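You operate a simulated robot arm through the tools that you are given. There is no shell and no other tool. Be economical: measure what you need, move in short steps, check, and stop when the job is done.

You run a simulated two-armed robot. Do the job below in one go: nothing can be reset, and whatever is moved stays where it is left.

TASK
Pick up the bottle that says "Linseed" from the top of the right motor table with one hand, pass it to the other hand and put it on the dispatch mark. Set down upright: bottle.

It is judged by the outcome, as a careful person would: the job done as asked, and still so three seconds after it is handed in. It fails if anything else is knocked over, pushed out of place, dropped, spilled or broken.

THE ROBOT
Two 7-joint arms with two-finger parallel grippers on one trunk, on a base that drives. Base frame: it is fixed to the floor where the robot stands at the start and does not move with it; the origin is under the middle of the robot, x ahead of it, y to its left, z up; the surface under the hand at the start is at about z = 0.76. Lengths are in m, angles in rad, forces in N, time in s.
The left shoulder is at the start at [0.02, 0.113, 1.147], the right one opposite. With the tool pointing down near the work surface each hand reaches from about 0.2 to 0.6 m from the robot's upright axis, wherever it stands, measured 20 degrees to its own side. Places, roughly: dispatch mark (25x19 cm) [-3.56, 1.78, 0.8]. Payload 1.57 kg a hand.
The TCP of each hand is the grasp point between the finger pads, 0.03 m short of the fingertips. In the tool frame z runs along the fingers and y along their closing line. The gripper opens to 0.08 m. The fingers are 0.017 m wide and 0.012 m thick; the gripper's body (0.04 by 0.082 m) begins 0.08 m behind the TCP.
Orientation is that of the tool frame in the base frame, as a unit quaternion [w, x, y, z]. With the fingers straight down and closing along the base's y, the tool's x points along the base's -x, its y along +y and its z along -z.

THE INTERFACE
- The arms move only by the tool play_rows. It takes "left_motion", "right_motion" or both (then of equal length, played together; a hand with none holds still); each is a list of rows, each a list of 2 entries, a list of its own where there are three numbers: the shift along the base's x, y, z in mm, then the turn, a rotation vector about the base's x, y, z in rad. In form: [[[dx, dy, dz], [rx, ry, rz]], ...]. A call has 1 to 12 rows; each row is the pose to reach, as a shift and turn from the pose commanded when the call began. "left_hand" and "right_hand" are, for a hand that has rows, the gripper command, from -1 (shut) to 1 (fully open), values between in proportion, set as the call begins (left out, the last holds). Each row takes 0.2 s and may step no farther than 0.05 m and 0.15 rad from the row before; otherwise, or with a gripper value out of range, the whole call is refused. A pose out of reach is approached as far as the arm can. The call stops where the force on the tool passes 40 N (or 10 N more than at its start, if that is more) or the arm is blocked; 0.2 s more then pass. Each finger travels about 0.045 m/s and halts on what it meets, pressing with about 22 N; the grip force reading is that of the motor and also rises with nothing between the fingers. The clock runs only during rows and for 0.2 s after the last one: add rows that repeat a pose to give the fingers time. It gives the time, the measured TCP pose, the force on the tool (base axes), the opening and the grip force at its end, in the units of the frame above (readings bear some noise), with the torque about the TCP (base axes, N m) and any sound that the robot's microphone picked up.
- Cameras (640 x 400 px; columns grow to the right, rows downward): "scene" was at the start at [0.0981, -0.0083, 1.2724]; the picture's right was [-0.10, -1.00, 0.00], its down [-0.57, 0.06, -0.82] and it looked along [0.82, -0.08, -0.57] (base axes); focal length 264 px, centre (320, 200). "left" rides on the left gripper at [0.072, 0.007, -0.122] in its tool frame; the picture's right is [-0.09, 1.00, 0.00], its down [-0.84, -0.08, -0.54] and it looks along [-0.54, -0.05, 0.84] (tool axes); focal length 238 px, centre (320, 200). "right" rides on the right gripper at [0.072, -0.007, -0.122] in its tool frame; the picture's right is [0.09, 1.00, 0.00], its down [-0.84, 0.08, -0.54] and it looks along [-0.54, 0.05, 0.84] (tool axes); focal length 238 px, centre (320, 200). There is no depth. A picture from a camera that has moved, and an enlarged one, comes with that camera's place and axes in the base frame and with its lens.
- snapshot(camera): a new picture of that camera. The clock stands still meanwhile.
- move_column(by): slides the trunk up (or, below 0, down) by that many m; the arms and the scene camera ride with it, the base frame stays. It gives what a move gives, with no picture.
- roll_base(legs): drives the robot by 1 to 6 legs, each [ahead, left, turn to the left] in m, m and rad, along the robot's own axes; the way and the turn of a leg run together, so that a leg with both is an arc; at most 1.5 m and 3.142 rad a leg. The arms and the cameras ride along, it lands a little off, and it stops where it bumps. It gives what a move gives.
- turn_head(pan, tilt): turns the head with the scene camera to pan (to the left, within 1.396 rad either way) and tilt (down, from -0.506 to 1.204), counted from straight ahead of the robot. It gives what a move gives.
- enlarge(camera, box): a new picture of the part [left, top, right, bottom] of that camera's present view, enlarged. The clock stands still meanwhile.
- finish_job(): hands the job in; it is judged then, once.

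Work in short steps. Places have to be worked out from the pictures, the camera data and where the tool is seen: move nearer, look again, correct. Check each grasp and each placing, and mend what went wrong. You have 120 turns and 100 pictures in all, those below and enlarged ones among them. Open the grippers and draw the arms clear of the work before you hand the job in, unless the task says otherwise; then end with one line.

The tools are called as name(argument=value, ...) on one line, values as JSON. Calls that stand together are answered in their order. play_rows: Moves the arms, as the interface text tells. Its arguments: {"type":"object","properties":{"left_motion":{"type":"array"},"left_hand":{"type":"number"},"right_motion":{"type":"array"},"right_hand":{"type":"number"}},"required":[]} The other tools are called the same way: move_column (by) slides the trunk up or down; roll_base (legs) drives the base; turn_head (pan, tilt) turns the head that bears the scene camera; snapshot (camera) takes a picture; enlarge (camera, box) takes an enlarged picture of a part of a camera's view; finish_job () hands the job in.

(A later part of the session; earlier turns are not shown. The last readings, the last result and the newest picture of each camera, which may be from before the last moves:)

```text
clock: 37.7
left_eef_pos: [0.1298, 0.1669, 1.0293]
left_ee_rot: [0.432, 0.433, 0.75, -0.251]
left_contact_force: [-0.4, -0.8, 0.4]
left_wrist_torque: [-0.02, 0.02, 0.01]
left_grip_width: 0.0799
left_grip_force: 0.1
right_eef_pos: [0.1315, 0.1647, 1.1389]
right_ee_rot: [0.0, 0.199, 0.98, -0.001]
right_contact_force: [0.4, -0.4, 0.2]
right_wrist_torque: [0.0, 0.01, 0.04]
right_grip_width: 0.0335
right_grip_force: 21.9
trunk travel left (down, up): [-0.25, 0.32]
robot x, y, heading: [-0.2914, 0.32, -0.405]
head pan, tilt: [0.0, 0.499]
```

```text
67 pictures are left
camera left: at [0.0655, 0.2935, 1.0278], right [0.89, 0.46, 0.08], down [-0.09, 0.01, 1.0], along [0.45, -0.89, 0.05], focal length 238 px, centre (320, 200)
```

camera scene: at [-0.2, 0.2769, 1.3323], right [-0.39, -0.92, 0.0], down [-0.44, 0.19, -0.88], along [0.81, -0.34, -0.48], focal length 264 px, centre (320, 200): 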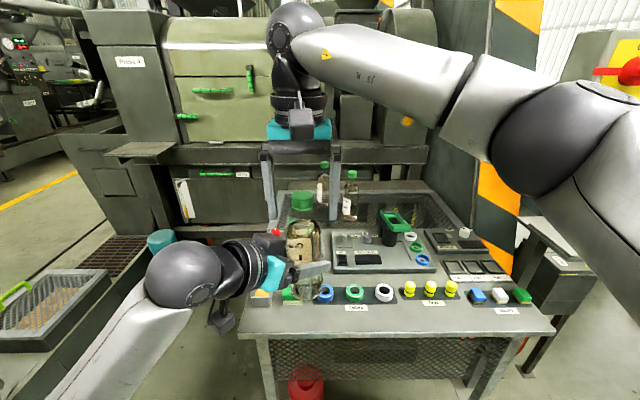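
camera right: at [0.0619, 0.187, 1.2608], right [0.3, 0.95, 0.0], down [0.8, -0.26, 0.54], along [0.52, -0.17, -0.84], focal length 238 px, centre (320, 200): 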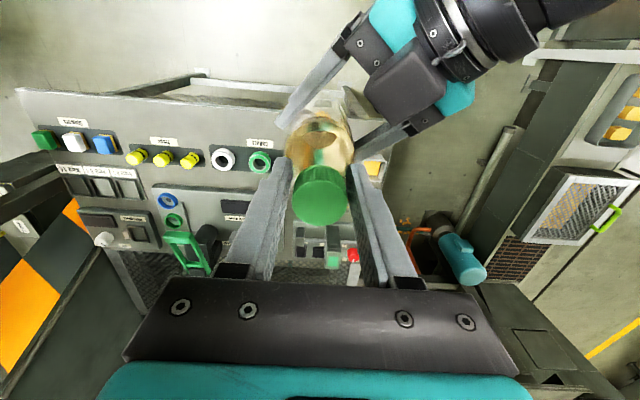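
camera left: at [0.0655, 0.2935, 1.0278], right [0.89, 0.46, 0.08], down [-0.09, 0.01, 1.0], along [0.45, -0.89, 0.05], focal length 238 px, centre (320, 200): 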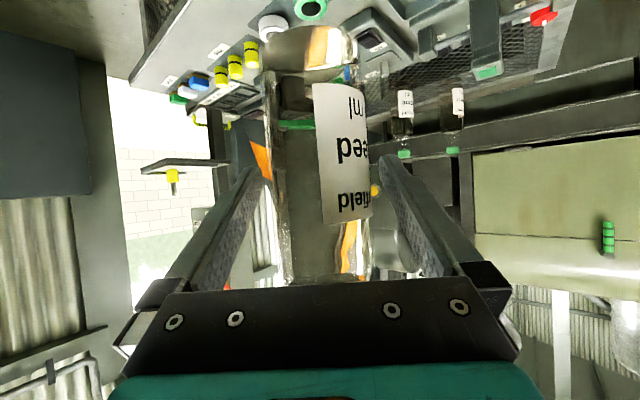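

The right grip width changed to 33.5 mm with no load shown; I look at once before letting time pass.

snapshot(camera="right")

enlarge(camera="scene", box=[220, 100, 380, 310])

```text
66 pictures are left
camera right: at [0.0619, 0.187, 1.2607], right [0.3, 0.95, 0.0], down [0.8, -0.26, 0.54], along [0.52, -0.17, -0.84], focal length 238 px, centre (320, 200)
```

right: 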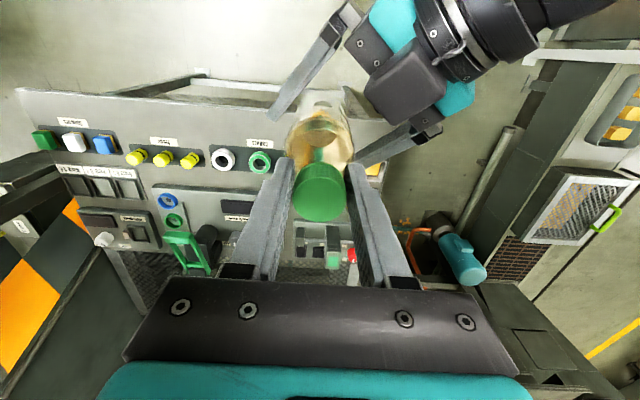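

```text
1.90 times, centred on (300, 205) of scene
camera zoom: at [-0.2001, 0.2771, 1.3324], right [-0.39, -0.92, 0.0], down [-0.44, 0.19, -0.88], along [0.81, -0.34, -0.48], focal length 502 px, centre (358, 190)
```

zoom: 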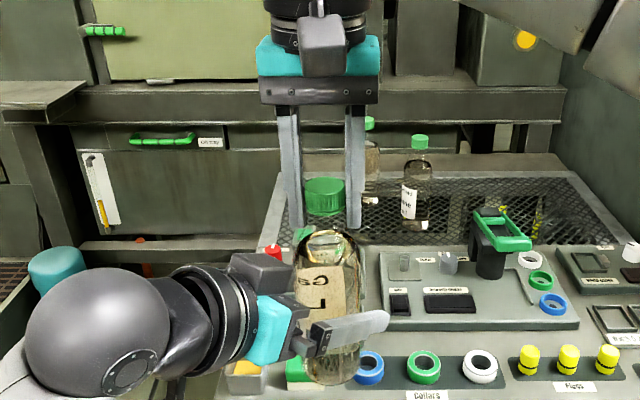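

The bottle has slipped a few mm in the right grip. I re-close the left gripper immediately.

play_rows(left_motion=[[[0, 0, 0], [0, 0, 0]], [[0, 0, 0], [0, 0, 0]]], left_hand=-1)

enlarge(camera="scene", box=[220, 100, 380, 310])

snapshot(camera="left")

```text
clock: 38.3
left_eef_pos: [0.131, 0.1667, 1.0288]
left_ee_rot: [0.431, 0.434, 0.75, -0.251]
left_contact_force: [0.4, -1.2, 0.3]
left_wrist_torque: [-0.02, 0.02, 0.0]
left_grip_width: 0.059
left_grip_force: 18.6
right_eef_pos: [0.1309, 0.1655, 1.1375]
right_ee_rot: [0.0, 0.199, 0.98, -0.001]
right_contact_force: [0.5, -0.6, 0.0]
right_wrist_torque: [0.02, 0.0, 0.03]
right_grip_width: 0.0335
right_grip_force: 22.2
trunk travel left (down, up): [-0.25, 0.32]
robot x, y, heading: [-0.294, 0.3161, -0.407]
head pan, tilt: [0.0, 0.499]
```

```text
1.90 times, centred on (300, 205) of scene
camera zoom: at [-0.2001, 0.2771, 1.3324], right [-0.39, -0.92, 0.0], down [-0.44, 0.19, -0.88], along [0.81, -0.34, -0.48], focal length 502 px, centre (358, 190)
```

zoom: 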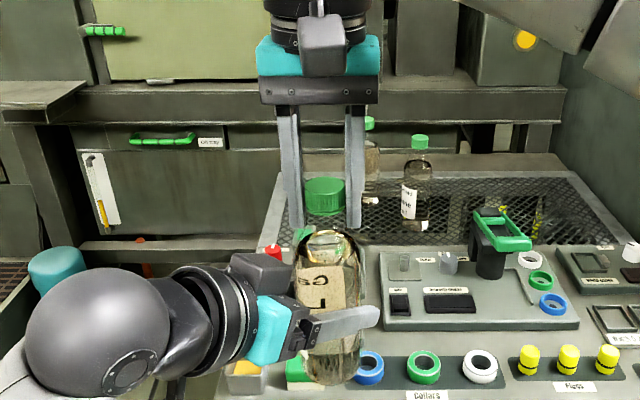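

```text
63 pictures are left
camera left: at [0.0655, 0.2936, 1.0277], right [0.89, 0.46, 0.08], down [-0.09, 0.01, 1.0], along [0.45, -0.89, 0.05], focal length 238 px, centre (320, 200)
```

left: 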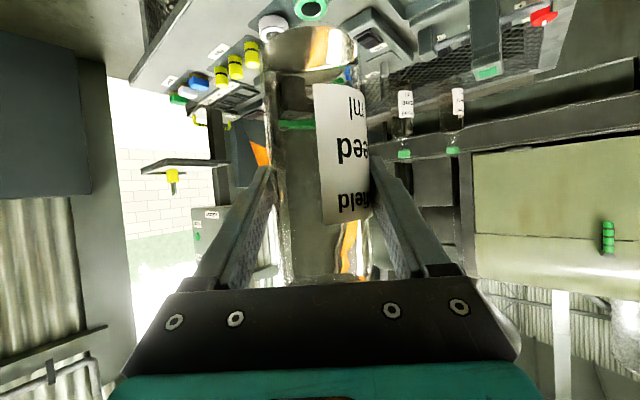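

Left hand holds again (59 mm). I examine the right grip closely before retrying.

enlarge(camera="right", box=[250, 100, 410, 290])

enlarge(camera="scene", box=[270, 140, 340, 250])

```text
2.11 times, centred on (330, 195) of right
camera zoom: at [0.0619, 0.187, 1.2608], right [0.3, 0.95, 0.0], down [0.8, -0.26, 0.54], along [0.52, -0.17, -0.84], focal length 502 px, centre (299, 210)
```

zoom: 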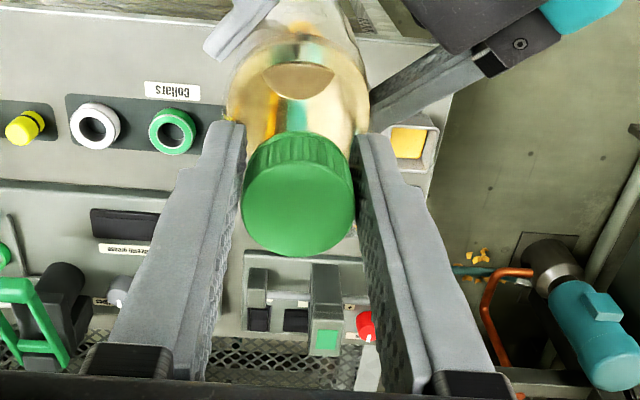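

```text
3.64 times, centred on (305, 195) of scene
camera zoom: at [-0.2001, 0.2771, 1.3324], right [-0.39, -0.92, 0.0], down [-0.44, 0.19, -0.88], along [0.81, -0.34, -0.48], focal length 959 px, centre (374, 218)
```

zoom: 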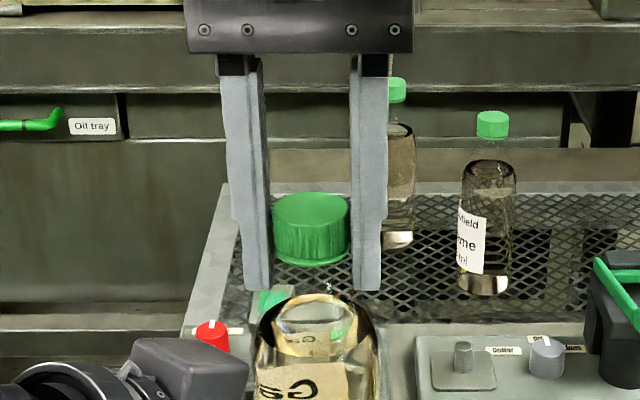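

The cap top is at z≈1.147 centred at x≈0.131, well between the pads; the bottle simply settled 4 mm when released. To be safest I'll keep both hands on it while driving, and complete the release just above the mark. I look to both sides for the route.

turn_head(pan=1.39, tilt=0.35)

snapshot(camera="scene")

turn_head(pan=-1.39, tilt=0.35)

snapshot(camera="scene")

```text
clock: 39.8
left_eef_pos: [0.1296, 0.1683, 1.0287]
left_ee_rot: [0.431, 0.434, 0.75, -0.252]
left_contact_force: [-0.6, 0.4, -0.2]
left_wrist_torque: [0.02, -0.06, 0.03]
left_grip_width: 0.0591
left_grip_force: 21.8
right_eef_pos: [0.1296, 0.1653, 1.1382]
right_ee_rot: [-0.001, 0.199, 0.98, -0.001]
right_contact_force: [1.0, 0.8, -0.1]
right_wrist_torque: [0.04, 0.05, 0.01]
right_grip_width: 0.0335
right_grip_force: 22.1
trunk travel left (down, up): [-0.25, 0.32]
robot x, y, heading: [-0.2952, 0.317, -0.402]
head pan, tilt: [1.389, 0.351]
```

```text
60 pictures are left
camera scene: at [-0.2324, 0.3903, 1.346], right [0.83, -0.55, 0.0], down [-0.19, -0.29, -0.94], along [0.52, 0.78, -0.34], focal length 264 px, centre (320, 200)
```

scene: 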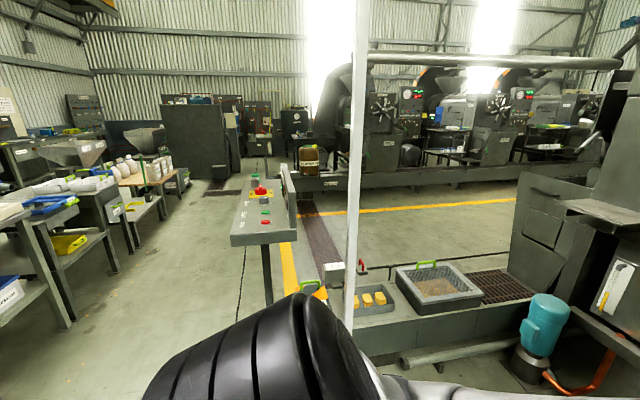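

```text
clock: 42.3
left_eef_pos: [0.1306, 0.1675, 1.0297]
left_ee_rot: [0.432, 0.434, 0.75, -0.251]
left_contact_force: [-1.9, -0.7, 0.5]
left_wrist_torque: [0.01, -0.12, -0.03]
left_grip_width: 0.0587
left_grip_force: 22.7
right_eef_pos: [0.13, 0.1647, 1.1398]
right_ee_rot: [0.0, 0.2, 0.98, 0.0]
right_contact_force: [0.9, 0.7, 0.0]
right_wrist_torque: [0.07, 0.01, -0.01]
right_grip_width: 0.0333
right_grip_force: 22.2
trunk travel left (down, up): [-0.25, 0.32]
robot x, y, heading: [-0.2913, 0.3136, -0.405]
head pan, tilt: [-1.389, 0.351]
```

```text
59 pictures are left
camera scene: at [-0.3042, 0.2219, 1.3461], right [-0.98, 0.22, 0.0], down [0.07, 0.34, -0.94], along [-0.21, -0.92, -0.34], focal length 264 px, centre (320, 200)
```

scene: 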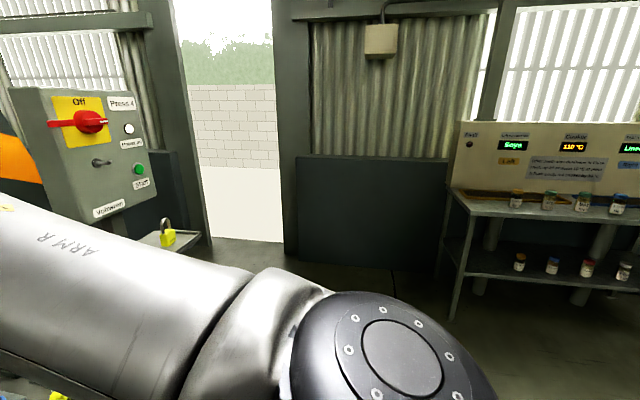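

The floor to the left/behind looks open. I turn the robot left in place toward the destination and look.

roll_base(legs=[[-0.15, 0, 0], [0, 0, 1.3]])

turn_head(pan=1.39, tilt=0.3)

snapshot(camera="scene")

turn_head(pan=0.5, tilt=0.4)

snapshot(camera="scene")

```text
clock: 46.9
left_eef_pos: [-0.1779, 0.7445, 1.0291]
left_ee_rot: [0.496, -0.112, 0.859, 0.063]
left_contact_force: [-0.4, 1.2, -4.4]
left_wrist_torque: [-0.01, 0.03, 0.02]
left_grip_width: 0.059
left_grip_force: 22.3
right_eef_pos: [-0.1751, 0.7445, 1.1392]
right_ee_rot: [0.0, -0.438, 0.899, 0.0]
right_contact_force: [-0.4, -1.2, 3.8]
right_wrist_torque: [-0.12, 0.06, -0.01]
right_grip_width: 0.033
right_grip_force: 22.1
trunk travel left (down, up): [-0.25, 0.32]
robot x, y, heading: [-0.4294, 0.3751, 0.904]
head pan, tilt: [-1.389, 0.351]
```

```text
clock: 49.3
left_eef_pos: [-0.1769, 0.7455, 1.0286]
left_ee_rot: [0.495, -0.112, 0.86, 0.063]
left_contact_force: [0.2, 1.0, 1.1]
left_wrist_torque: [0.07, -0.02, 0.03]
left_grip_width: 0.0587
left_grip_force: 22.1
right_eef_pos: [-0.1743, 0.7441, 1.1405]
right_ee_rot: [0.001, -0.438, 0.899, 0.0]
right_contact_force: [0.3, 0.2, 0.0]
right_wrist_torque: [-0.08, 0.0, -0.07]
right_grip_width: 0.0329
right_grip_force: 22.4
trunk travel left (down, up): [-0.25, 0.32]
robot x, y, heading: [-0.434, 0.3714, 0.901]
head pan, tilt: [1.389, 0.3]
```

```text
58 pictures are left
camera scene: at [-0.4868, 0.4536, 1.3508], right [0.75, 0.66, 0.0], down [0.2, -0.22, -0.96], along [-0.63, 0.72, -0.3], focal length 264 px, centre (320, 200)
```

scene: 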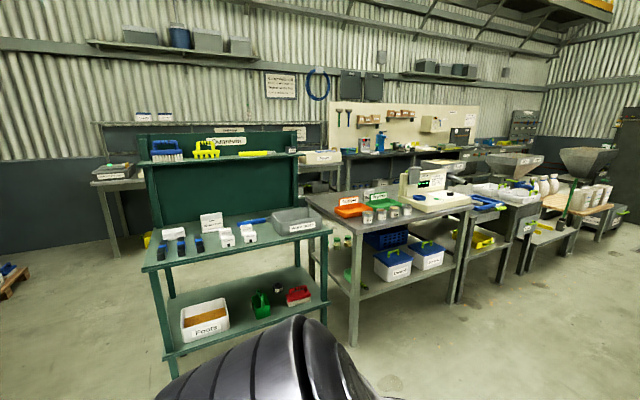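

```text
clock: 50.5
left_eef_pos: [-0.1777, 0.7452, 1.0285]
left_ee_rot: [0.495, -0.112, 0.859, 0.063]
left_contact_force: [-0.1, 0.4, -1.2]
left_wrist_torque: [0.04, -0.01, 0.05]
left_grip_width: 0.0585
left_grip_force: 21.9
right_eef_pos: [-0.1753, 0.745, 1.1386]
right_ee_rot: [0.0, -0.438, 0.899, 0.0]
right_contact_force: [-0.1, -0.3, 0.5]
right_wrist_torque: [-0.05, -0.01, -0.03]
right_grip_width: 0.0328
right_grip_force: 22.2
trunk travel left (down, up): [-0.25, 0.32]
robot x, y, heading: [-0.4336, 0.3763, 0.904]
head pan, tilt: [0.499, 0.4]
```

```text
57 pictures are left
camera scene: at [-0.4097, 0.4749, 1.3415], right [0.99, -0.17, 0.0], down [-0.06, -0.38, -0.92], along [0.15, 0.91, -0.39], focal length 264 px, centre (320, 200)
```

scene: 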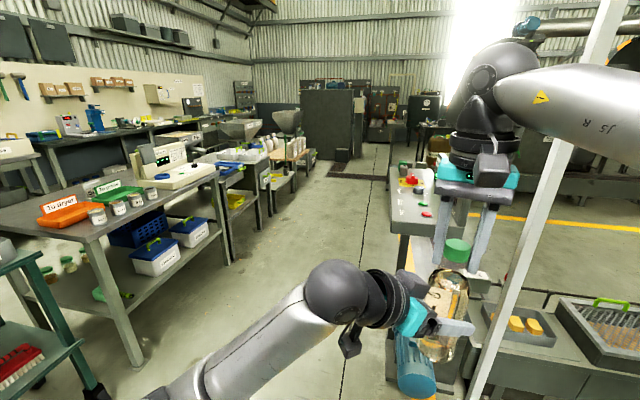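

The green bench is ahead-left around x −1.5…−2, y>0.7; the mark lies behind it. I turn to face −x and look for the aisle.

roll_base(legs=[[0, 0, 2.2]])

turn_head(pan=0.0, tilt=0.35)

snapshot(camera="scene")

turn_head(pan=-0.9, tilt=0.35)

snapshot(camera="scene")

```text
clock: 56.1
left_eef_pos: [-0.8818, 0.3625, 1.0283]
left_ee_rot: [-0.168, 0.817, -0.289, -0.47]
left_contact_force: [-3.5, -3.3, -4.3]
left_wrist_torque: [0.13, -0.19, 0.05]
left_grip_width: 0.0588
left_grip_force: 22.0
right_eef_pos: [-0.882, 0.3643, 1.1389]
right_ee_rot: [-0.001, 1.0, -0.017, 0.001]
right_contact_force: [2.9, 2.1, 4.6]
right_wrist_torque: [0.17, -0.23, -0.06]
right_grip_width: 0.0325
right_grip_force: 21.6
trunk travel left (down, up): [-0.25, 0.32]
robot x, y, heading: [-0.4359, 0.3734, 3.106]
head pan, tilt: [0.499, 0.4]
```

```text
clock: 57.1
left_eef_pos: [-0.8803, 0.3618, 1.0272]
left_ee_rot: [-0.169, 0.817, -0.29, -0.47]
left_contact_force: [-0.9, 0.4, 0.1]
left_wrist_torque: [-0.02, -0.06, 0.01]
left_grip_width: 0.0589
left_grip_force: 22.1
right_eef_pos: [-0.8813, 0.3643, 1.1388]
right_ee_rot: [-0.001, 1.0, -0.017, 0.0]
right_contact_force: [0.3, 0.4, -0.3]
right_wrist_torque: [-0.01, 0.02, -0.02]
right_grip_width: 0.0327
right_grip_force: 21.9
trunk travel left (down, up): [-0.25, 0.32]
robot x, y, heading: [-0.428, 0.374, 3.105]
head pan, tilt: [0.0, 0.351]
```

```text
56 pictures are left
camera scene: at [-0.5348, 0.379, 1.346], right [0.03, 1.0, 0.0], down [0.34, -0.01, -0.94], along [-0.94, 0.03, -0.34], focal length 264 px, centre (320, 200)
```

scene: 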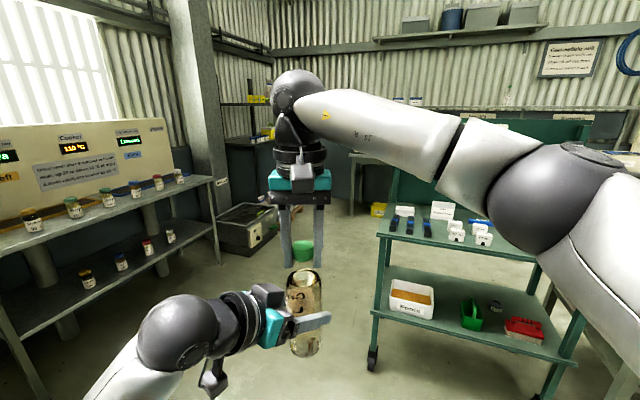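

```text
clock: 58.3
left_eef_pos: [-0.8807, 0.3614, 1.0282]
left_ee_rot: [-0.168, 0.817, -0.289, -0.47]
left_contact_force: [-0.5, 0.3, 0.3]
left_wrist_torque: [0.01, -0.03, 0.09]
left_grip_width: 0.0587
left_grip_force: 22.0
right_eef_pos: [-0.8816, 0.3654, 1.1394]
right_ee_rot: [-0.001, 1.0, -0.017, 0.0]
right_contact_force: [0.3, 0.1, -0.2]
right_wrist_torque: [0.03, -0.05, -0.07]
right_grip_width: 0.0329
right_grip_force: 22.6
trunk travel left (down, up): [-0.25, 0.32]
robot x, y, heading: [-0.432, 0.3755, 3.11]
head pan, tilt: [-0.901, 0.351]
```

```text
55 pictures are left
camera scene: at [-0.497, 0.4507, 1.346], right [0.8, 0.59, 0.0], down [0.2, -0.28, -0.94], along [-0.56, 0.76, -0.34], focal length 264 px, centre (320, 200)
```

scene: 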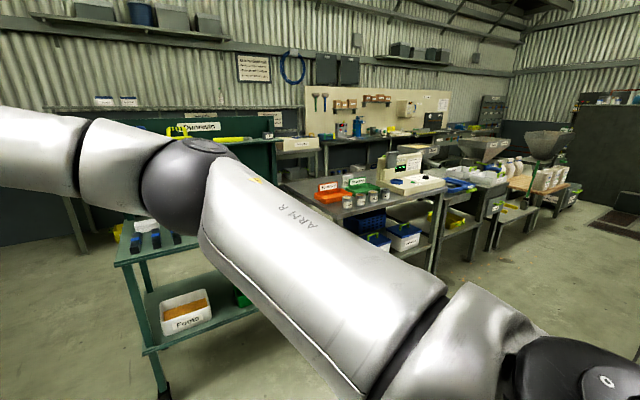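

The aisle between the shelf (left, y<−0.5…−0.9) and the green bench (y>0.7) is clear. I drive along its middle to about (−2.5, 0.15) and look again.

roll_base(legs=[[1.256, 0.46, 0], [0.8, -0.2, 0]])

turn_head(pan=-0.9, tilt=0.3)

snapshot(camera="scene")

turn_head(pan=0.0, tilt=0.4)

snapshot(camera="scene")

```text
clock: 69.0
left_eef_pos: [-2.9404, 0.173, 1.0283]
left_ee_rot: [-0.168, 0.817, -0.29, -0.47]
left_contact_force: [-0.1, -0.2, -4.5]
left_wrist_torque: [-0.02, -0.03, 0.02]
left_grip_width: 0.0587
left_grip_force: 21.8
right_eef_pos: [-2.9413, 0.1768, 1.1384]
right_ee_rot: [-0.001, 1.0, -0.018, -0.001]
right_contact_force: [0.1, -0.4, 4.7]
right_wrist_torque: [0.05, 0.02, -0.05]
right_grip_width: 0.0323
right_grip_force: 21.8
trunk travel left (down, up): [-0.25, 0.32]
robot x, y, heading: [-2.4896, 0.1874, 3.104]
head pan, tilt: [-0.901, 0.351]
```

```text
clock: 69.6
left_eef_pos: [-2.9404, 0.1739, 1.0269]
left_ee_rot: [-0.168, 0.818, -0.291, -0.468]
left_contact_force: [0.4, 0.7, 0.4]
left_wrist_torque: [-0.1, 0.0, 0.02]
left_grip_width: 0.0587
left_grip_force: 21.6
right_eef_pos: [-2.9408, 0.1776, 1.1369]
right_ee_rot: [-0.001, 1.0, -0.019, 0.0]
right_contact_force: [0.3, 0.4, 0.8]
right_wrist_torque: [0.03, 0.06, -0.01]
right_grip_width: 0.0322
right_grip_force: 21.9
trunk travel left (down, up): [-0.25, 0.32]
robot x, y, heading: [-2.4902, 0.1866, 3.097]
head pan, tilt: [-0.901, 0.3]
```

```text
54 pictures are left
camera scene: at [-2.5564, 0.263, 1.3507], right [0.81, 0.59, 0.0], down [0.18, -0.24, -0.96], along [-0.56, 0.77, -0.3], focal length 264 px, centre (320, 200)
```

scene: 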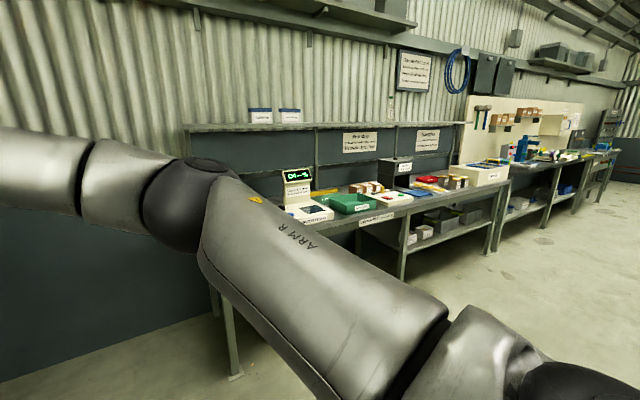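

```text
clock: 70.8
left_eef_pos: [-2.9403, 0.1745, 1.027]
left_ee_rot: [-0.168, 0.817, -0.29, -0.469]
left_contact_force: [0.4, -0.6, 0.6]
left_wrist_torque: [0.01, -0.05, 0.06]
left_grip_width: 0.0586
left_grip_force: 21.6
right_eef_pos: [-2.9422, 0.1781, 1.1391]
right_ee_rot: [-0.001, 1.0, -0.02, 0.0]
right_contact_force: [0.7, 1.2, 0.3]
right_wrist_torque: [0.02, 0.0, -0.06]
right_grip_width: 0.0322
right_grip_force: 22.0
trunk travel left (down, up): [-0.25, 0.32]
robot x, y, heading: [-2.4897, 0.1904, 3.103]
head pan, tilt: [0.0, 0.4]
```

```text
53 pictures are left
camera scene: at [-2.5938, 0.1912, 1.3415], right [0.04, 1.0, 0.0], down [0.39, -0.01, -0.92], along [-0.92, 0.04, -0.39], focal length 264 px, centre (320, 200)
```

scene: 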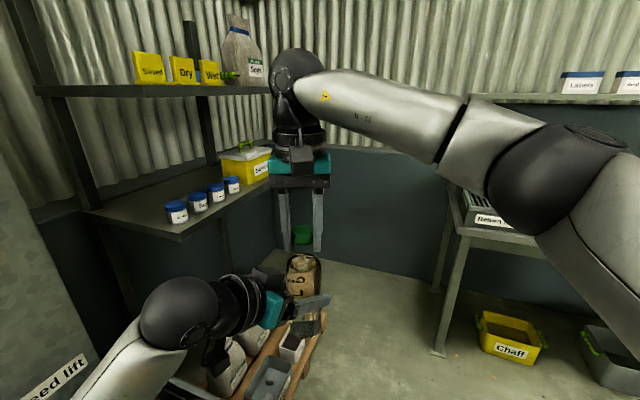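

The dispatch bench is along the wall, its front edge yawed like the press table (facing +x−0.4y). I raise the column for clearance, turn to face it squarely, go ahead then sidestep right toward the mark.

move_column(by=0.12)

roll_base(legs=[[0, 0, -0.365], [0.7, 0, 0], [0, -0.5, 0]])

turn_head(pan=0.0, tilt=0.6)

snapshot(camera="scene")

turn_head(pan=-1.2, tilt=0.4)

snapshot(camera="scene")

```text
clock: 72.3
left_eef_pos: [-2.9408, 0.174, 1.1487]
left_ee_rot: [-0.168, 0.817, -0.29, -0.469]
left_contact_force: [-0.2, 0.9, -3.7]
left_wrist_torque: [0.04, 0.07, 0.02]
left_grip_width: 0.0588
left_grip_force: 21.7
right_eef_pos: [-2.9412, 0.1776, 1.2592]
right_ee_rot: [-0.002, 1.0, -0.018, 0.0]
right_contact_force: [0.3, 0.0, -1.3]
right_wrist_torque: [-0.03, -0.08, -0.04]
right_grip_width: 0.032
right_grip_force: 21.7
trunk travel left (down, up): [-0.37, 0.2]
robot x, y, heading: [-2.4919, 0.1853, 3.098]
head pan, tilt: [0.0, 0.4]
```

```text
clock: 79.8
left_eef_pos: [-3.3732, 1.068, 1.1467]
left_ee_rot: [-0.249, 0.752, -0.431, -0.432]
left_contact_force: [-0.6, -0.6, -8.8]
left_wrist_torque: [0.01, -0.09, 0.04]
left_grip_width: 0.0586
left_grip_force: 22.3
right_eef_pos: [-3.3744, 1.071, 1.2588]
right_ee_rot: [0.0, 0.981, -0.196, 0.0]
right_contact_force: [1.8, 0.0, 4.7]
right_wrist_torque: [-0.04, -0.06, -0.09]
right_grip_width: 0.0321
right_grip_force: 21.7
trunk travel left (down, up): [-0.37, 0.2]
robot x, y, heading: [-2.9462, 0.9225, 2.747]
head pan, tilt: [0.0, 0.4]
```

```text
clock: 80.5
left_eef_pos: [-3.3732, 1.0681, 1.1474]
left_ee_rot: [-0.249, 0.753, -0.43, -0.431]
left_contact_force: [0.3, 0.1, -2.5]
left_wrist_torque: [-0.13, -0.01, 0.01]
left_grip_width: 0.0587
left_grip_force: 22.3
right_eef_pos: [-3.374, 1.0716, 1.2585]
right_ee_rot: [-0.001, 0.981, -0.196, 0.0]
right_contact_force: [0.0, -0.7, -3.1]
right_wrist_torque: [0.03, 0.03, 0.0]
right_grip_width: 0.0317
right_grip_force: 22.1
trunk travel left (down, up): [-0.37, 0.2]
robot x, y, heading: [-2.9488, 0.9252, 2.747]
head pan, tilt: [0.0, 0.6]
```

```text
52 pictures are left
camera scene: at [-3.0393, 0.9607, 1.4433], right [0.38, 0.92, 0.0], down [0.52, -0.22, -0.83], along [-0.76, 0.32, -0.56], focal length 264 px, centre (320, 200)
```

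scene: 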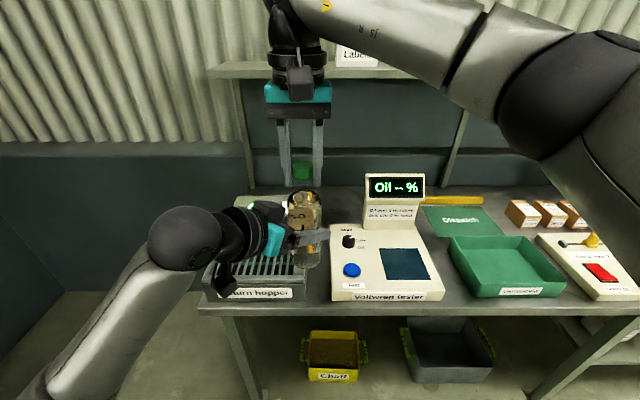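

```text
clock: 81.9
left_eef_pos: [-3.3744, 1.0676, 1.1477]
left_ee_rot: [-0.249, 0.752, -0.431, -0.432]
left_contact_force: [-0.2, 0.0, -2.9]
left_wrist_torque: [0.01, -0.05, 0.04]
left_grip_width: 0.0583
left_grip_force: 21.6
right_eef_pos: [-3.3742, 1.0707, 1.2598]
right_ee_rot: [-0.001, 0.981, -0.196, 0.0]
right_contact_force: [-0.1, 0.4, -2.1]
right_wrist_torque: [0.0, -0.01, -0.01]
right_grip_width: 0.0318
right_grip_force: 21.7
trunk travel left (down, up): [-0.37, 0.2]
robot x, y, heading: [-2.9482, 0.9191, 2.746]
head pan, tilt: [-1.201, 0.4]
```

```text
51 pictures are left
camera scene: at [-2.9555, 1.0193, 1.4615], right [1.0, -0.02, 0.0], down [-0.01, -0.39, -0.92], along [0.02, 0.92, -0.39], focal length 264 px, centre (320, 200)
```

scene: 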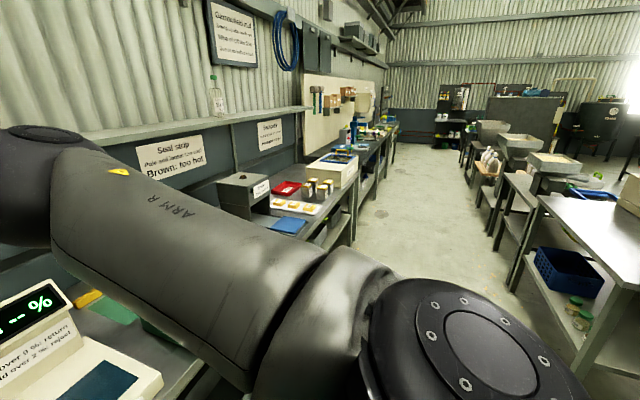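

The green "Dispatch" sheet is seen behind a green tray, centre ≈(−3.58, 1.79), about 0.37 m in from the bench edge. I sidestep right 0.5 m and recheck, including the wall shelf height.

roll_base(legs=[[0, -0.5, 0]])

turn_head(pan=0.0, tilt=0.5)

snapshot(camera="scene")

```text
clock: 84.9
left_eef_pos: [-3.1842, 1.5241, 1.1471]
left_ee_rot: [-0.249, 0.752, -0.43, -0.432]
left_contact_force: [-1.0, -0.2, -4.8]
left_wrist_torque: [0.03, -0.08, 0.07]
left_grip_width: 0.0587
left_grip_force: 22.1
right_eef_pos: [-3.1839, 1.5278, 1.2585]
right_ee_rot: [-0.001, 0.981, -0.195, 0.0]
right_contact_force: [-0.1, -0.6, 0.1]
right_wrist_torque: [-0.05, -0.06, -0.04]
right_grip_width: 0.0316
right_grip_force: 22.0
trunk travel left (down, up): [-0.37, 0.2]
robot x, y, heading: [-2.7576, 1.3787, 2.748]
head pan, tilt: [-1.201, 0.4]
```

```text
clock: 86.3
left_eef_pos: [-3.1843, 1.5227, 1.1476]
left_ee_rot: [-0.249, 0.753, -0.43, -0.431]
left_contact_force: [-0.1, -0.3, -2.1]
left_wrist_torque: [0.0, -0.06, -0.01]
left_grip_width: 0.0586
left_grip_force: 22.4
right_eef_pos: [-3.1837, 1.5256, 1.2588]
right_ee_rot: [-0.001, 0.981, -0.195, -0.001]
right_contact_force: [0.2, -0.1, -1.9]
right_wrist_torque: [0.04, 0.03, -0.05]
right_grip_width: 0.0312
right_grip_force: 21.8
trunk travel left (down, up): [-0.37, 0.2]
robot x, y, heading: [-2.7579, 1.3788, 2.744]
head pan, tilt: [0.0, 0.499]
```

```text
50 pictures are left
camera scene: at [-2.852, 1.4181, 1.4524], right [0.38, 0.92, 0.0], down [0.44, -0.18, -0.88], along [-0.81, 0.34, -0.48], focal length 264 px, centre (320, 200)
```

scene: 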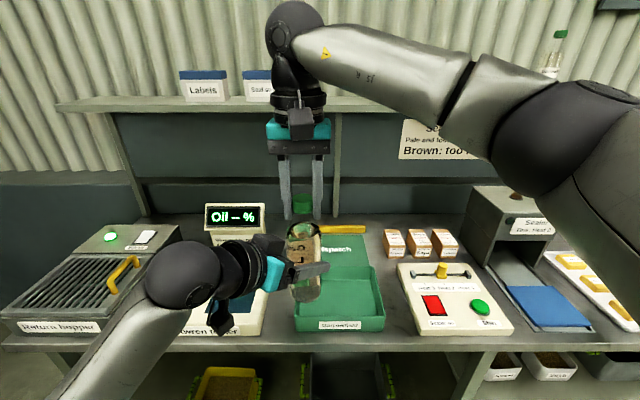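

The right grip width drifts slowly down (now 31 mm), so I check how the right fingers sit on the cap.

enlarge(camera="right", box=[250, 100, 410, 290])

enlarge(camera="scene", box=[260, 120, 350, 310])

```text
2.11 times, centred on (330, 195) of right
camera zoom: at [-3.1149, 1.5057, 1.3812], right [-0.3, -0.96, 0.0], down [-0.8, 0.25, 0.54], along [-0.52, 0.16, -0.84], focal length 502 px, centre (299, 210)
```

zoom: 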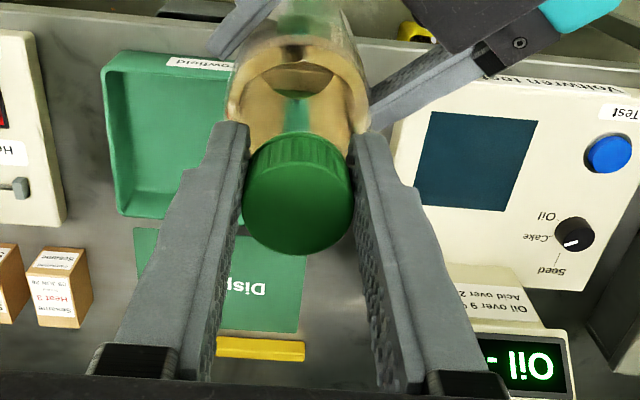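

```text
2.11 times, centred on (305, 215) of scene
camera zoom: at [-2.852, 1.4181, 1.4524], right [0.38, 0.92, 0.0], down [0.44, -0.18, -0.88], along [-0.81, 0.34, -0.48], focal length 555 px, centre (352, 168)
```

zoom: 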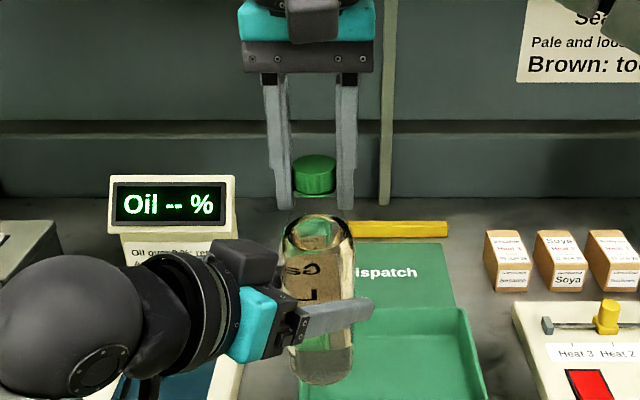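

The cap is well seated between the pads. The mark centre computes to ≈(−3.575, 1.773). I lower the column 0.15 (bottle still outside the bench edge) and re-image to get the wall shelf's depth by parallax.

move_column(by=-0.15)

snapshot(camera="scene")

```text
clock: 88.0
left_eef_pos: [-3.1837, 1.5241, 0.9973]
left_ee_rot: [-0.249, 0.753, -0.431, -0.431]
left_contact_force: [-0.8, -1.0, -4.3]
left_wrist_torque: [-0.04, -0.07, 0.01]
left_grip_width: 0.0584
left_grip_force: 21.7
right_eef_pos: [-3.1845, 1.5269, 1.1094]
right_ee_rot: [-0.001, 0.981, -0.195, 0.001]
right_contact_force: [0.6, 0.4, -1.2]
right_wrist_torque: [0.04, -0.02, -0.04]
right_grip_width: 0.0312
right_grip_force: 22.4
trunk travel left (down, up): [-0.22, 0.35]
robot x, y, heading: [-2.7592, 1.3775, 2.75]
head pan, tilt: [0.0, 0.499]
```

```text
47 pictures are left
camera scene: at [-2.8519, 1.418, 1.3024], right [0.38, 0.92, 0.0], down [0.44, -0.18, -0.88], along [-0.81, 0.34, -0.48], focal length 264 px, centre (320, 200)
```

scene: 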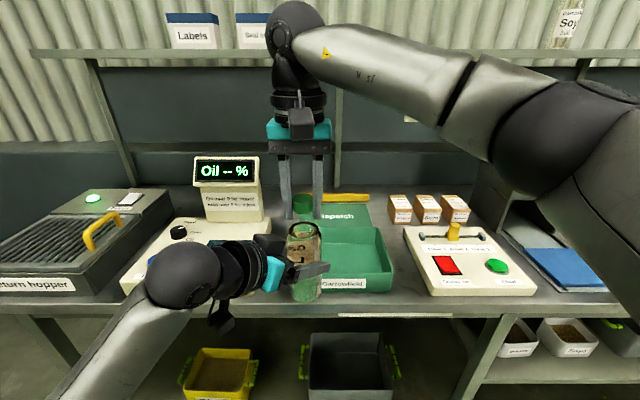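

Parallax puts the shelf at z≈1.30, 0.48 m behind the bench edge, 0.11 m farther than the mark; the right wrist clears it. I drive ahead 0.40 and right 0.06.

roll_base(legs=[[0.2, -0.06, 0], [0.2, 0, 0]])

snapshot(camera="scene")

snapshot(camera="right")

snapshot(camera="left")

```text
clock: 90.8
left_eef_pos: [-3.5312, 1.7341, 0.9968]
left_ee_rot: [-0.249, 0.753, -0.431, -0.431]
left_contact_force: [-1.3, -0.1, -6.0]
left_wrist_torque: [-0.01, -0.09, 0.05]
left_grip_width: 0.0585
left_grip_force: 21.8
right_eef_pos: [-3.5318, 1.7375, 1.109]
right_ee_rot: [-0.001, 0.981, -0.196, -0.001]
right_contact_force: [1.1, 0.7, 0.0]
right_wrist_torque: [-0.03, -0.06, -0.07]
right_grip_width: 0.0311
right_grip_force: 21.9
trunk travel left (down, up): [-0.22, 0.35]
robot x, y, heading: [-3.1023, 1.5895, 2.747]
head pan, tilt: [0.0, 0.499]
```

```text
46 pictures are left
camera scene: at [-3.1995, 1.6281, 1.3023], right [0.39, 0.92, 0.0], down [0.44, -0.18, -0.88], along [-0.81, 0.34, -0.48], focal length 264 px, centre (320, 200)
```

scene: 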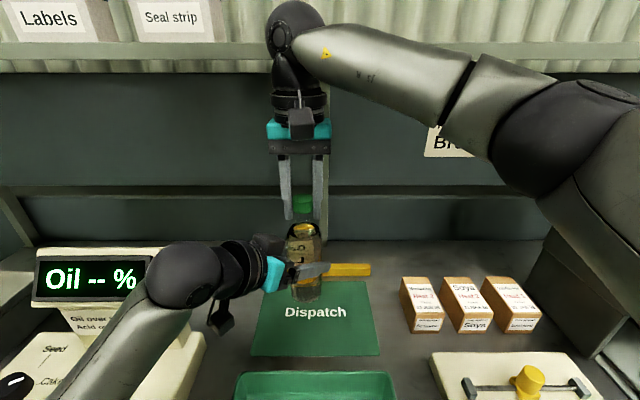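

```text
45 pictures are left
camera right: at [-3.4621, 1.7163, 1.231], right [-0.3, -0.95, 0.0], down [-0.8, 0.25, 0.54], along [-0.52, 0.16, -0.84], focal length 238 px, centre (320, 200)
```

right: 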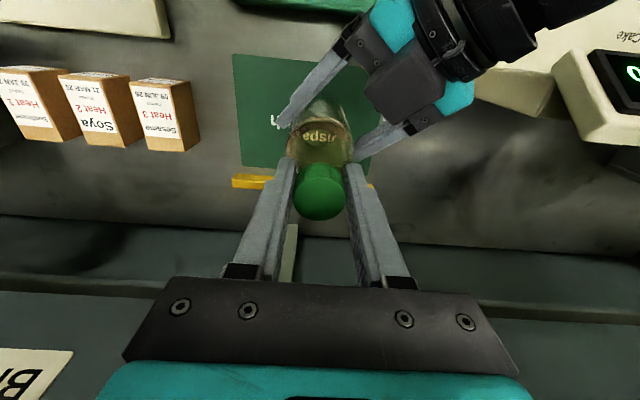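

```text
44 pictures are left
camera left: at [-3.4657, 1.6081, 0.9966], right [-0.88, -0.46, 0.08], down [0.09, 0.0, 1.0], along [-0.46, 0.89, 0.04], focal length 238 px, centre (320, 200)
```

left: 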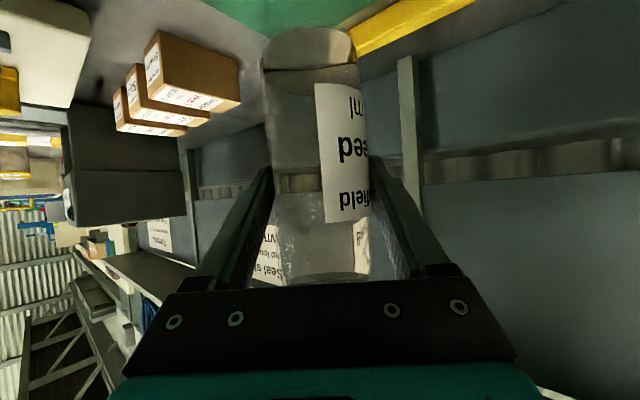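

The mark is fully visible, centre ≈(−3.56, 1.78); the bottle is at (−3.53, 1.737). I shift both hands together by (−30, +42) mm and lower 60 mm.

play_rows(left_motion=[[[-8, 10, 0], [0, 0, 0]], [[-15, 21, 0], [0, 0, 0]], [[-23, 32, 0], [0, 0, 0]], [[-30, 42, 0], [0, 0, 0]], [[-30, 42, -15], [0, 0, 0]], [[-30, 42, -30], [0, 0, 0]], [[-30, 42, -45], [0, 0, 0]], [[-30, 42, -60], [0, 0, 0]]], right_motion=[[[-8, 10, 0], [0, 0, 0]], [[-15, 21, 0], [0, 0, 0]], [[-23, 32, 0], [0, 0, 0]], [[-30, 42, 0], [0, 0, 0]], [[-30, 42, -15], [0, 0, 0]], [[-30, 42, -30], [0, 0, 0]], [[-30, 42, -45], [0, 0, 0]], [[-30, 42, -60], [0, 0, 0]]])

snapshot(camera="scene")

snapshot(camera="left")

```text
clock: 92.7
left_eef_pos: [-3.5614, 1.7749, 0.936]
left_ee_rot: [-0.249, 0.752, -0.432, -0.431]
left_contact_force: [-1.5, 2.0, -3.0]
left_wrist_torque: [-0.25, -0.36, -0.14]
left_grip_width: 0.0585
left_grip_force: 22.0
right_eef_pos: [-3.5616, 1.779, 1.0487]
right_ee_rot: [0.0, 0.981, -0.196, -0.001]
right_contact_force: [0.9, -1.4, -1.5]
right_wrist_torque: [0.03, 0.22, 0.2]
right_grip_width: 0.0312
right_grip_force: 22.4
trunk travel left (down, up): [-0.22, 0.35]
robot x, y, heading: [-3.108, 1.5896, 2.745]
head pan, tilt: [0.0, 0.499]
```

```text
43 pictures are left
camera scene: at [-3.1989, 1.6279, 1.3023], right [0.39, 0.92, 0.0], down [0.44, -0.18, -0.88], along [-0.81, 0.34, -0.48], focal length 264 px, centre (320, 200)
```

scene: 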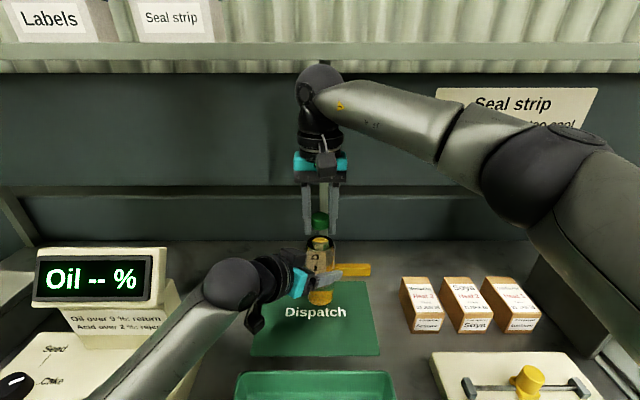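

```text
42 pictures are left
camera left: at [-3.4954, 1.6493, 0.9361], right [-0.88, -0.46, 0.08], down [0.09, 0.0, 1.0], along [-0.46, 0.89, 0.04], focal length 238 px, centre (320, 200)
```

left: 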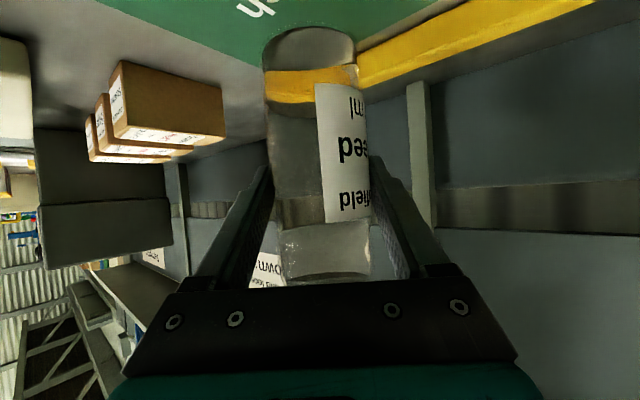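

Aligned over the sheet. I lower both another 38 mm, leaving the base about 1 cm above the bench.

play_rows(left_motion=[[[0, 0, -13], [0, 0, 0]], [[0, 0, -26], [0, 0, 0]], [[0, 0, -38], [0, 0, 0]]], right_motion=[[[0, 0, -13], [0, 0, 0]], [[0, 0, -26], [0, 0, 0]], [[0, 0, -38], [0, 0, 0]]])

enlarge(camera="scene", box=[220, 180, 420, 380])

snapshot(camera="left")

```text
clock: 93.5
left_eef_pos: [-3.5619, 1.7749, 0.8989]
left_ee_rot: [-0.249, 0.753, -0.431, -0.431]
left_contact_force: [-3.1, 1.1, -4.8]
left_wrist_torque: [0.02, -0.32, 0.04]
left_grip_width: 0.0587
left_grip_force: 22.3
right_eef_pos: [-3.5607, 1.7791, 1.011]
right_ee_rot: [-0.001, 0.981, -0.195, 0.0]
right_contact_force: [2.3, -2.1, -0.6]
right_wrist_torque: [-0.26, -0.03, -0.04]
right_grip_width: 0.0307
right_grip_force: 22.1
trunk travel left (down, up): [-0.22, 0.35]
robot x, y, heading: [-3.1032, 1.5896, 2.748]
head pan, tilt: [0.0, 0.499]
```

```text
2.00 times, centred on (320, 280) of scene
camera zoom: at [-3.1989, 1.6279, 1.3023], right [0.39, 0.92, 0.0], down [0.44, -0.18, -0.88], along [-0.81, 0.34, -0.48], focal length 527 px, centre (320, 40)
```

zoom: 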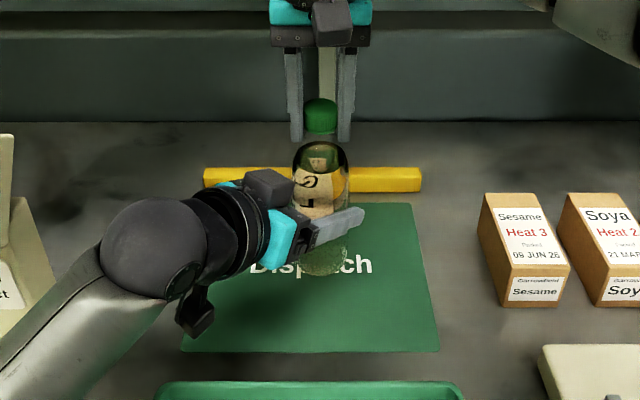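

```text
40 pictures are left
camera left: at [-3.4955, 1.6496, 0.8984], right [-0.88, -0.46, 0.08], down [0.09, 0.0, 1.0], along [-0.46, 0.89, 0.04], focal length 238 px, centre (320, 200)
```

left: 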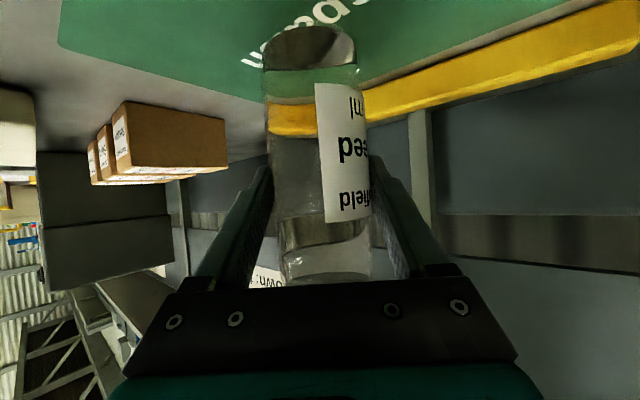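

Bottle is ~1 cm above the sheet, held by the left. I refresh the right grip: open, lower 6 mm onto the cap's middle, and close again.

play_rows(right_motion=[[[0, 0, 0], [0, 0, 0]], [[0, 0, 0], [0, 0, 0]], [[0, 0, -6], [0, 0, 0]], [[0, 0, -6], [0, 0, 0]]], right_hand=1)

enlarge(camera="right", box=[230, 80, 410, 290])

play_rows(right_motion=[[[0, 0, 0], [0, 0, 0]], [[0, 0, 0], [0, 0, 0]], [[0, 0, 0], [0, 0, 0]], [[0, 0, 0], [0, 0, 0]], [[0, 0, 0], [0, 0, 0]], [[0, 0, 0], [0, 0, 0]]], right_hand=-1)

enlarge(camera="right", box=[230, 80, 410, 290])

```text
clock: 94.5
left_eef_pos: [-3.561, 1.7743, 0.8987]
left_ee_rot: [-0.249, 0.753, -0.431, -0.431]
left_contact_force: [0.6, -0.1, -5.3]
left_wrist_torque: [-0.02, -0.04, 0.03]
left_grip_width: 0.0585
left_grip_force: 22.4
right_eef_pos: [-3.5609, 1.7793, 1.0053]
right_ee_rot: [-0.001, 0.981, -0.196, 0.0]
right_contact_force: [-0.4, -0.1, -0.4]
right_wrist_torque: [-0.02, 0.01, 0.0]
right_grip_width: 0.08
right_grip_force: 0.1
trunk travel left (down, up): [-0.22, 0.35]
robot x, y, heading: [-3.1065, 1.5901, 2.747]
head pan, tilt: [0.0, 0.499]
```

```text
1.90 times, centred on (320, 185) of right
camera zoom: at [-3.4919, 1.7579, 1.1268], right [-0.3, -0.95, 0.0], down [-0.8, 0.25, 0.54], along [-0.52, 0.16, -0.84], focal length 454 px, centre (320, 229)
```

zoom: 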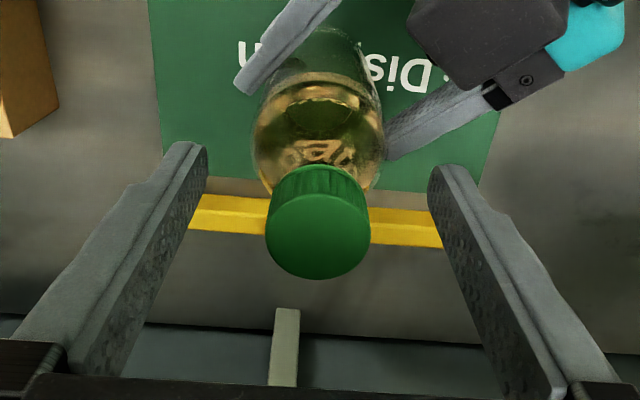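

```text
clock: 95.8
left_eef_pos: [-3.5611, 1.776, 0.8989]
left_ee_rot: [-0.248, 0.753, -0.431, -0.43]
left_contact_force: [-0.4, -0.8, -4.6]
left_wrist_torque: [0.05, -0.06, 0.01]
left_grip_width: 0.0584
left_grip_force: 22.3
right_eef_pos: [-3.561, 1.7796, 1.0046]
right_ee_rot: [-0.001, 0.981, -0.196, 0.0]
right_contact_force: [0.1, 0.3, -0.3]
right_wrist_torque: [0.08, 0.0, 0.01]
right_grip_width: 0.036
right_grip_force: 22.1
trunk travel left (down, up): [-0.22, 0.35]
robot x, y, heading: [-3.1067, 1.5906, 2.743]
head pan, tilt: [0.0, 0.499]
```

```text
1.90 times, centred on (320, 185) of right
camera zoom: at [-3.4919, 1.758, 1.1269], right [-0.3, -0.95, 0.0], down [-0.8, 0.25, 0.54], along [-0.52, 0.16, -0.84], focal length 454 px, centre (320, 229)
```

zoom: 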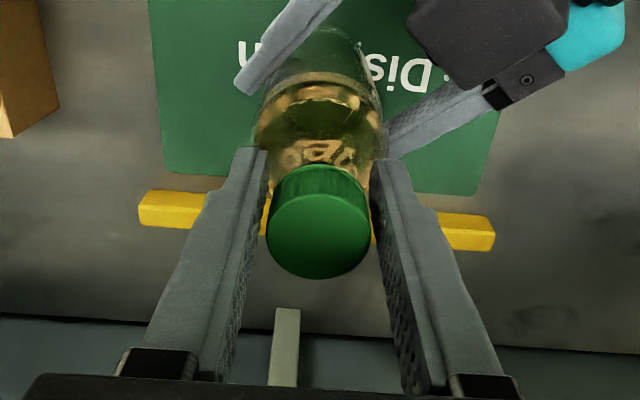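

Re-gripped at 36 mm. Now I open the left gripper, holding both still, and check the load and the bottle.

play_rows(left_motion=[[[0, 0, 0], [0, 0, 0]], [[0, 0, 0], [0, 0, 0]], [[0, 0, 0], [0, 0, 0]]], left_hand=1)

snapshot(camera="left")

enlarge(camera="scene", box=[220, 180, 420, 380])

```text
clock: 96.7
left_eef_pos: [-3.5602, 1.775, 0.8995]
left_ee_rot: [-0.249, 0.752, -0.432, -0.43]
left_contact_force: [-0.4, -0.1, -0.9]
left_wrist_torque: [-0.03, -0.04, -0.03]
left_grip_width: 0.0802
left_grip_force: 0.0
right_eef_pos: [-3.5612, 1.7793, 1.0057]
right_ee_rot: [0.0, 0.981, -0.195, 0.001]
right_contact_force: [-0.3, -0.4, -0.6]
right_wrist_torque: [0.0, 0.0, 0.03]
right_grip_width: 0.0358
right_grip_force: 22.2
trunk travel left (down, up): [-0.22, 0.35]
robot x, y, heading: [-3.1065, 1.5881, 2.75]
head pan, tilt: [0.0, 0.499]
```

```text
37 pictures are left
camera left: at [-3.4952, 1.6499, 0.8987], right [-0.88, -0.46, 0.08], down [0.09, 0.0, 1.0], along [-0.46, 0.89, 0.04], focal length 238 px, centre (320, 200)
```

left: 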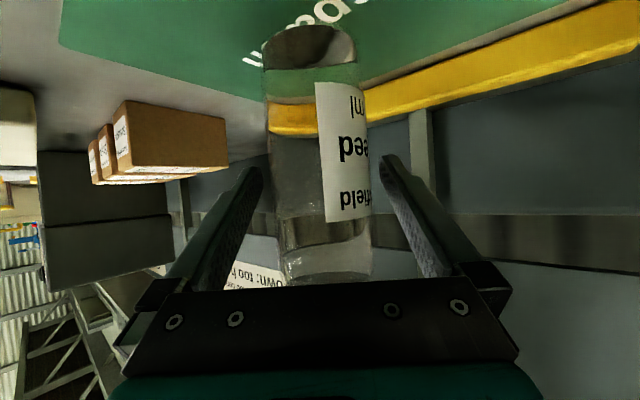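

```text
2.00 times, centred on (320, 280) of scene
camera zoom: at [-3.1989, 1.6279, 1.3024], right [0.39, 0.92, 0.0], down [0.44, -0.18, -0.88], along [-0.81, 0.34, -0.48], focal length 527 px, centre (320, 40)
```

zoom: 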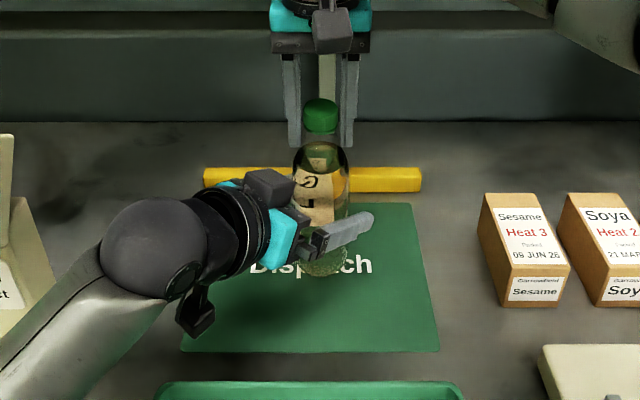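

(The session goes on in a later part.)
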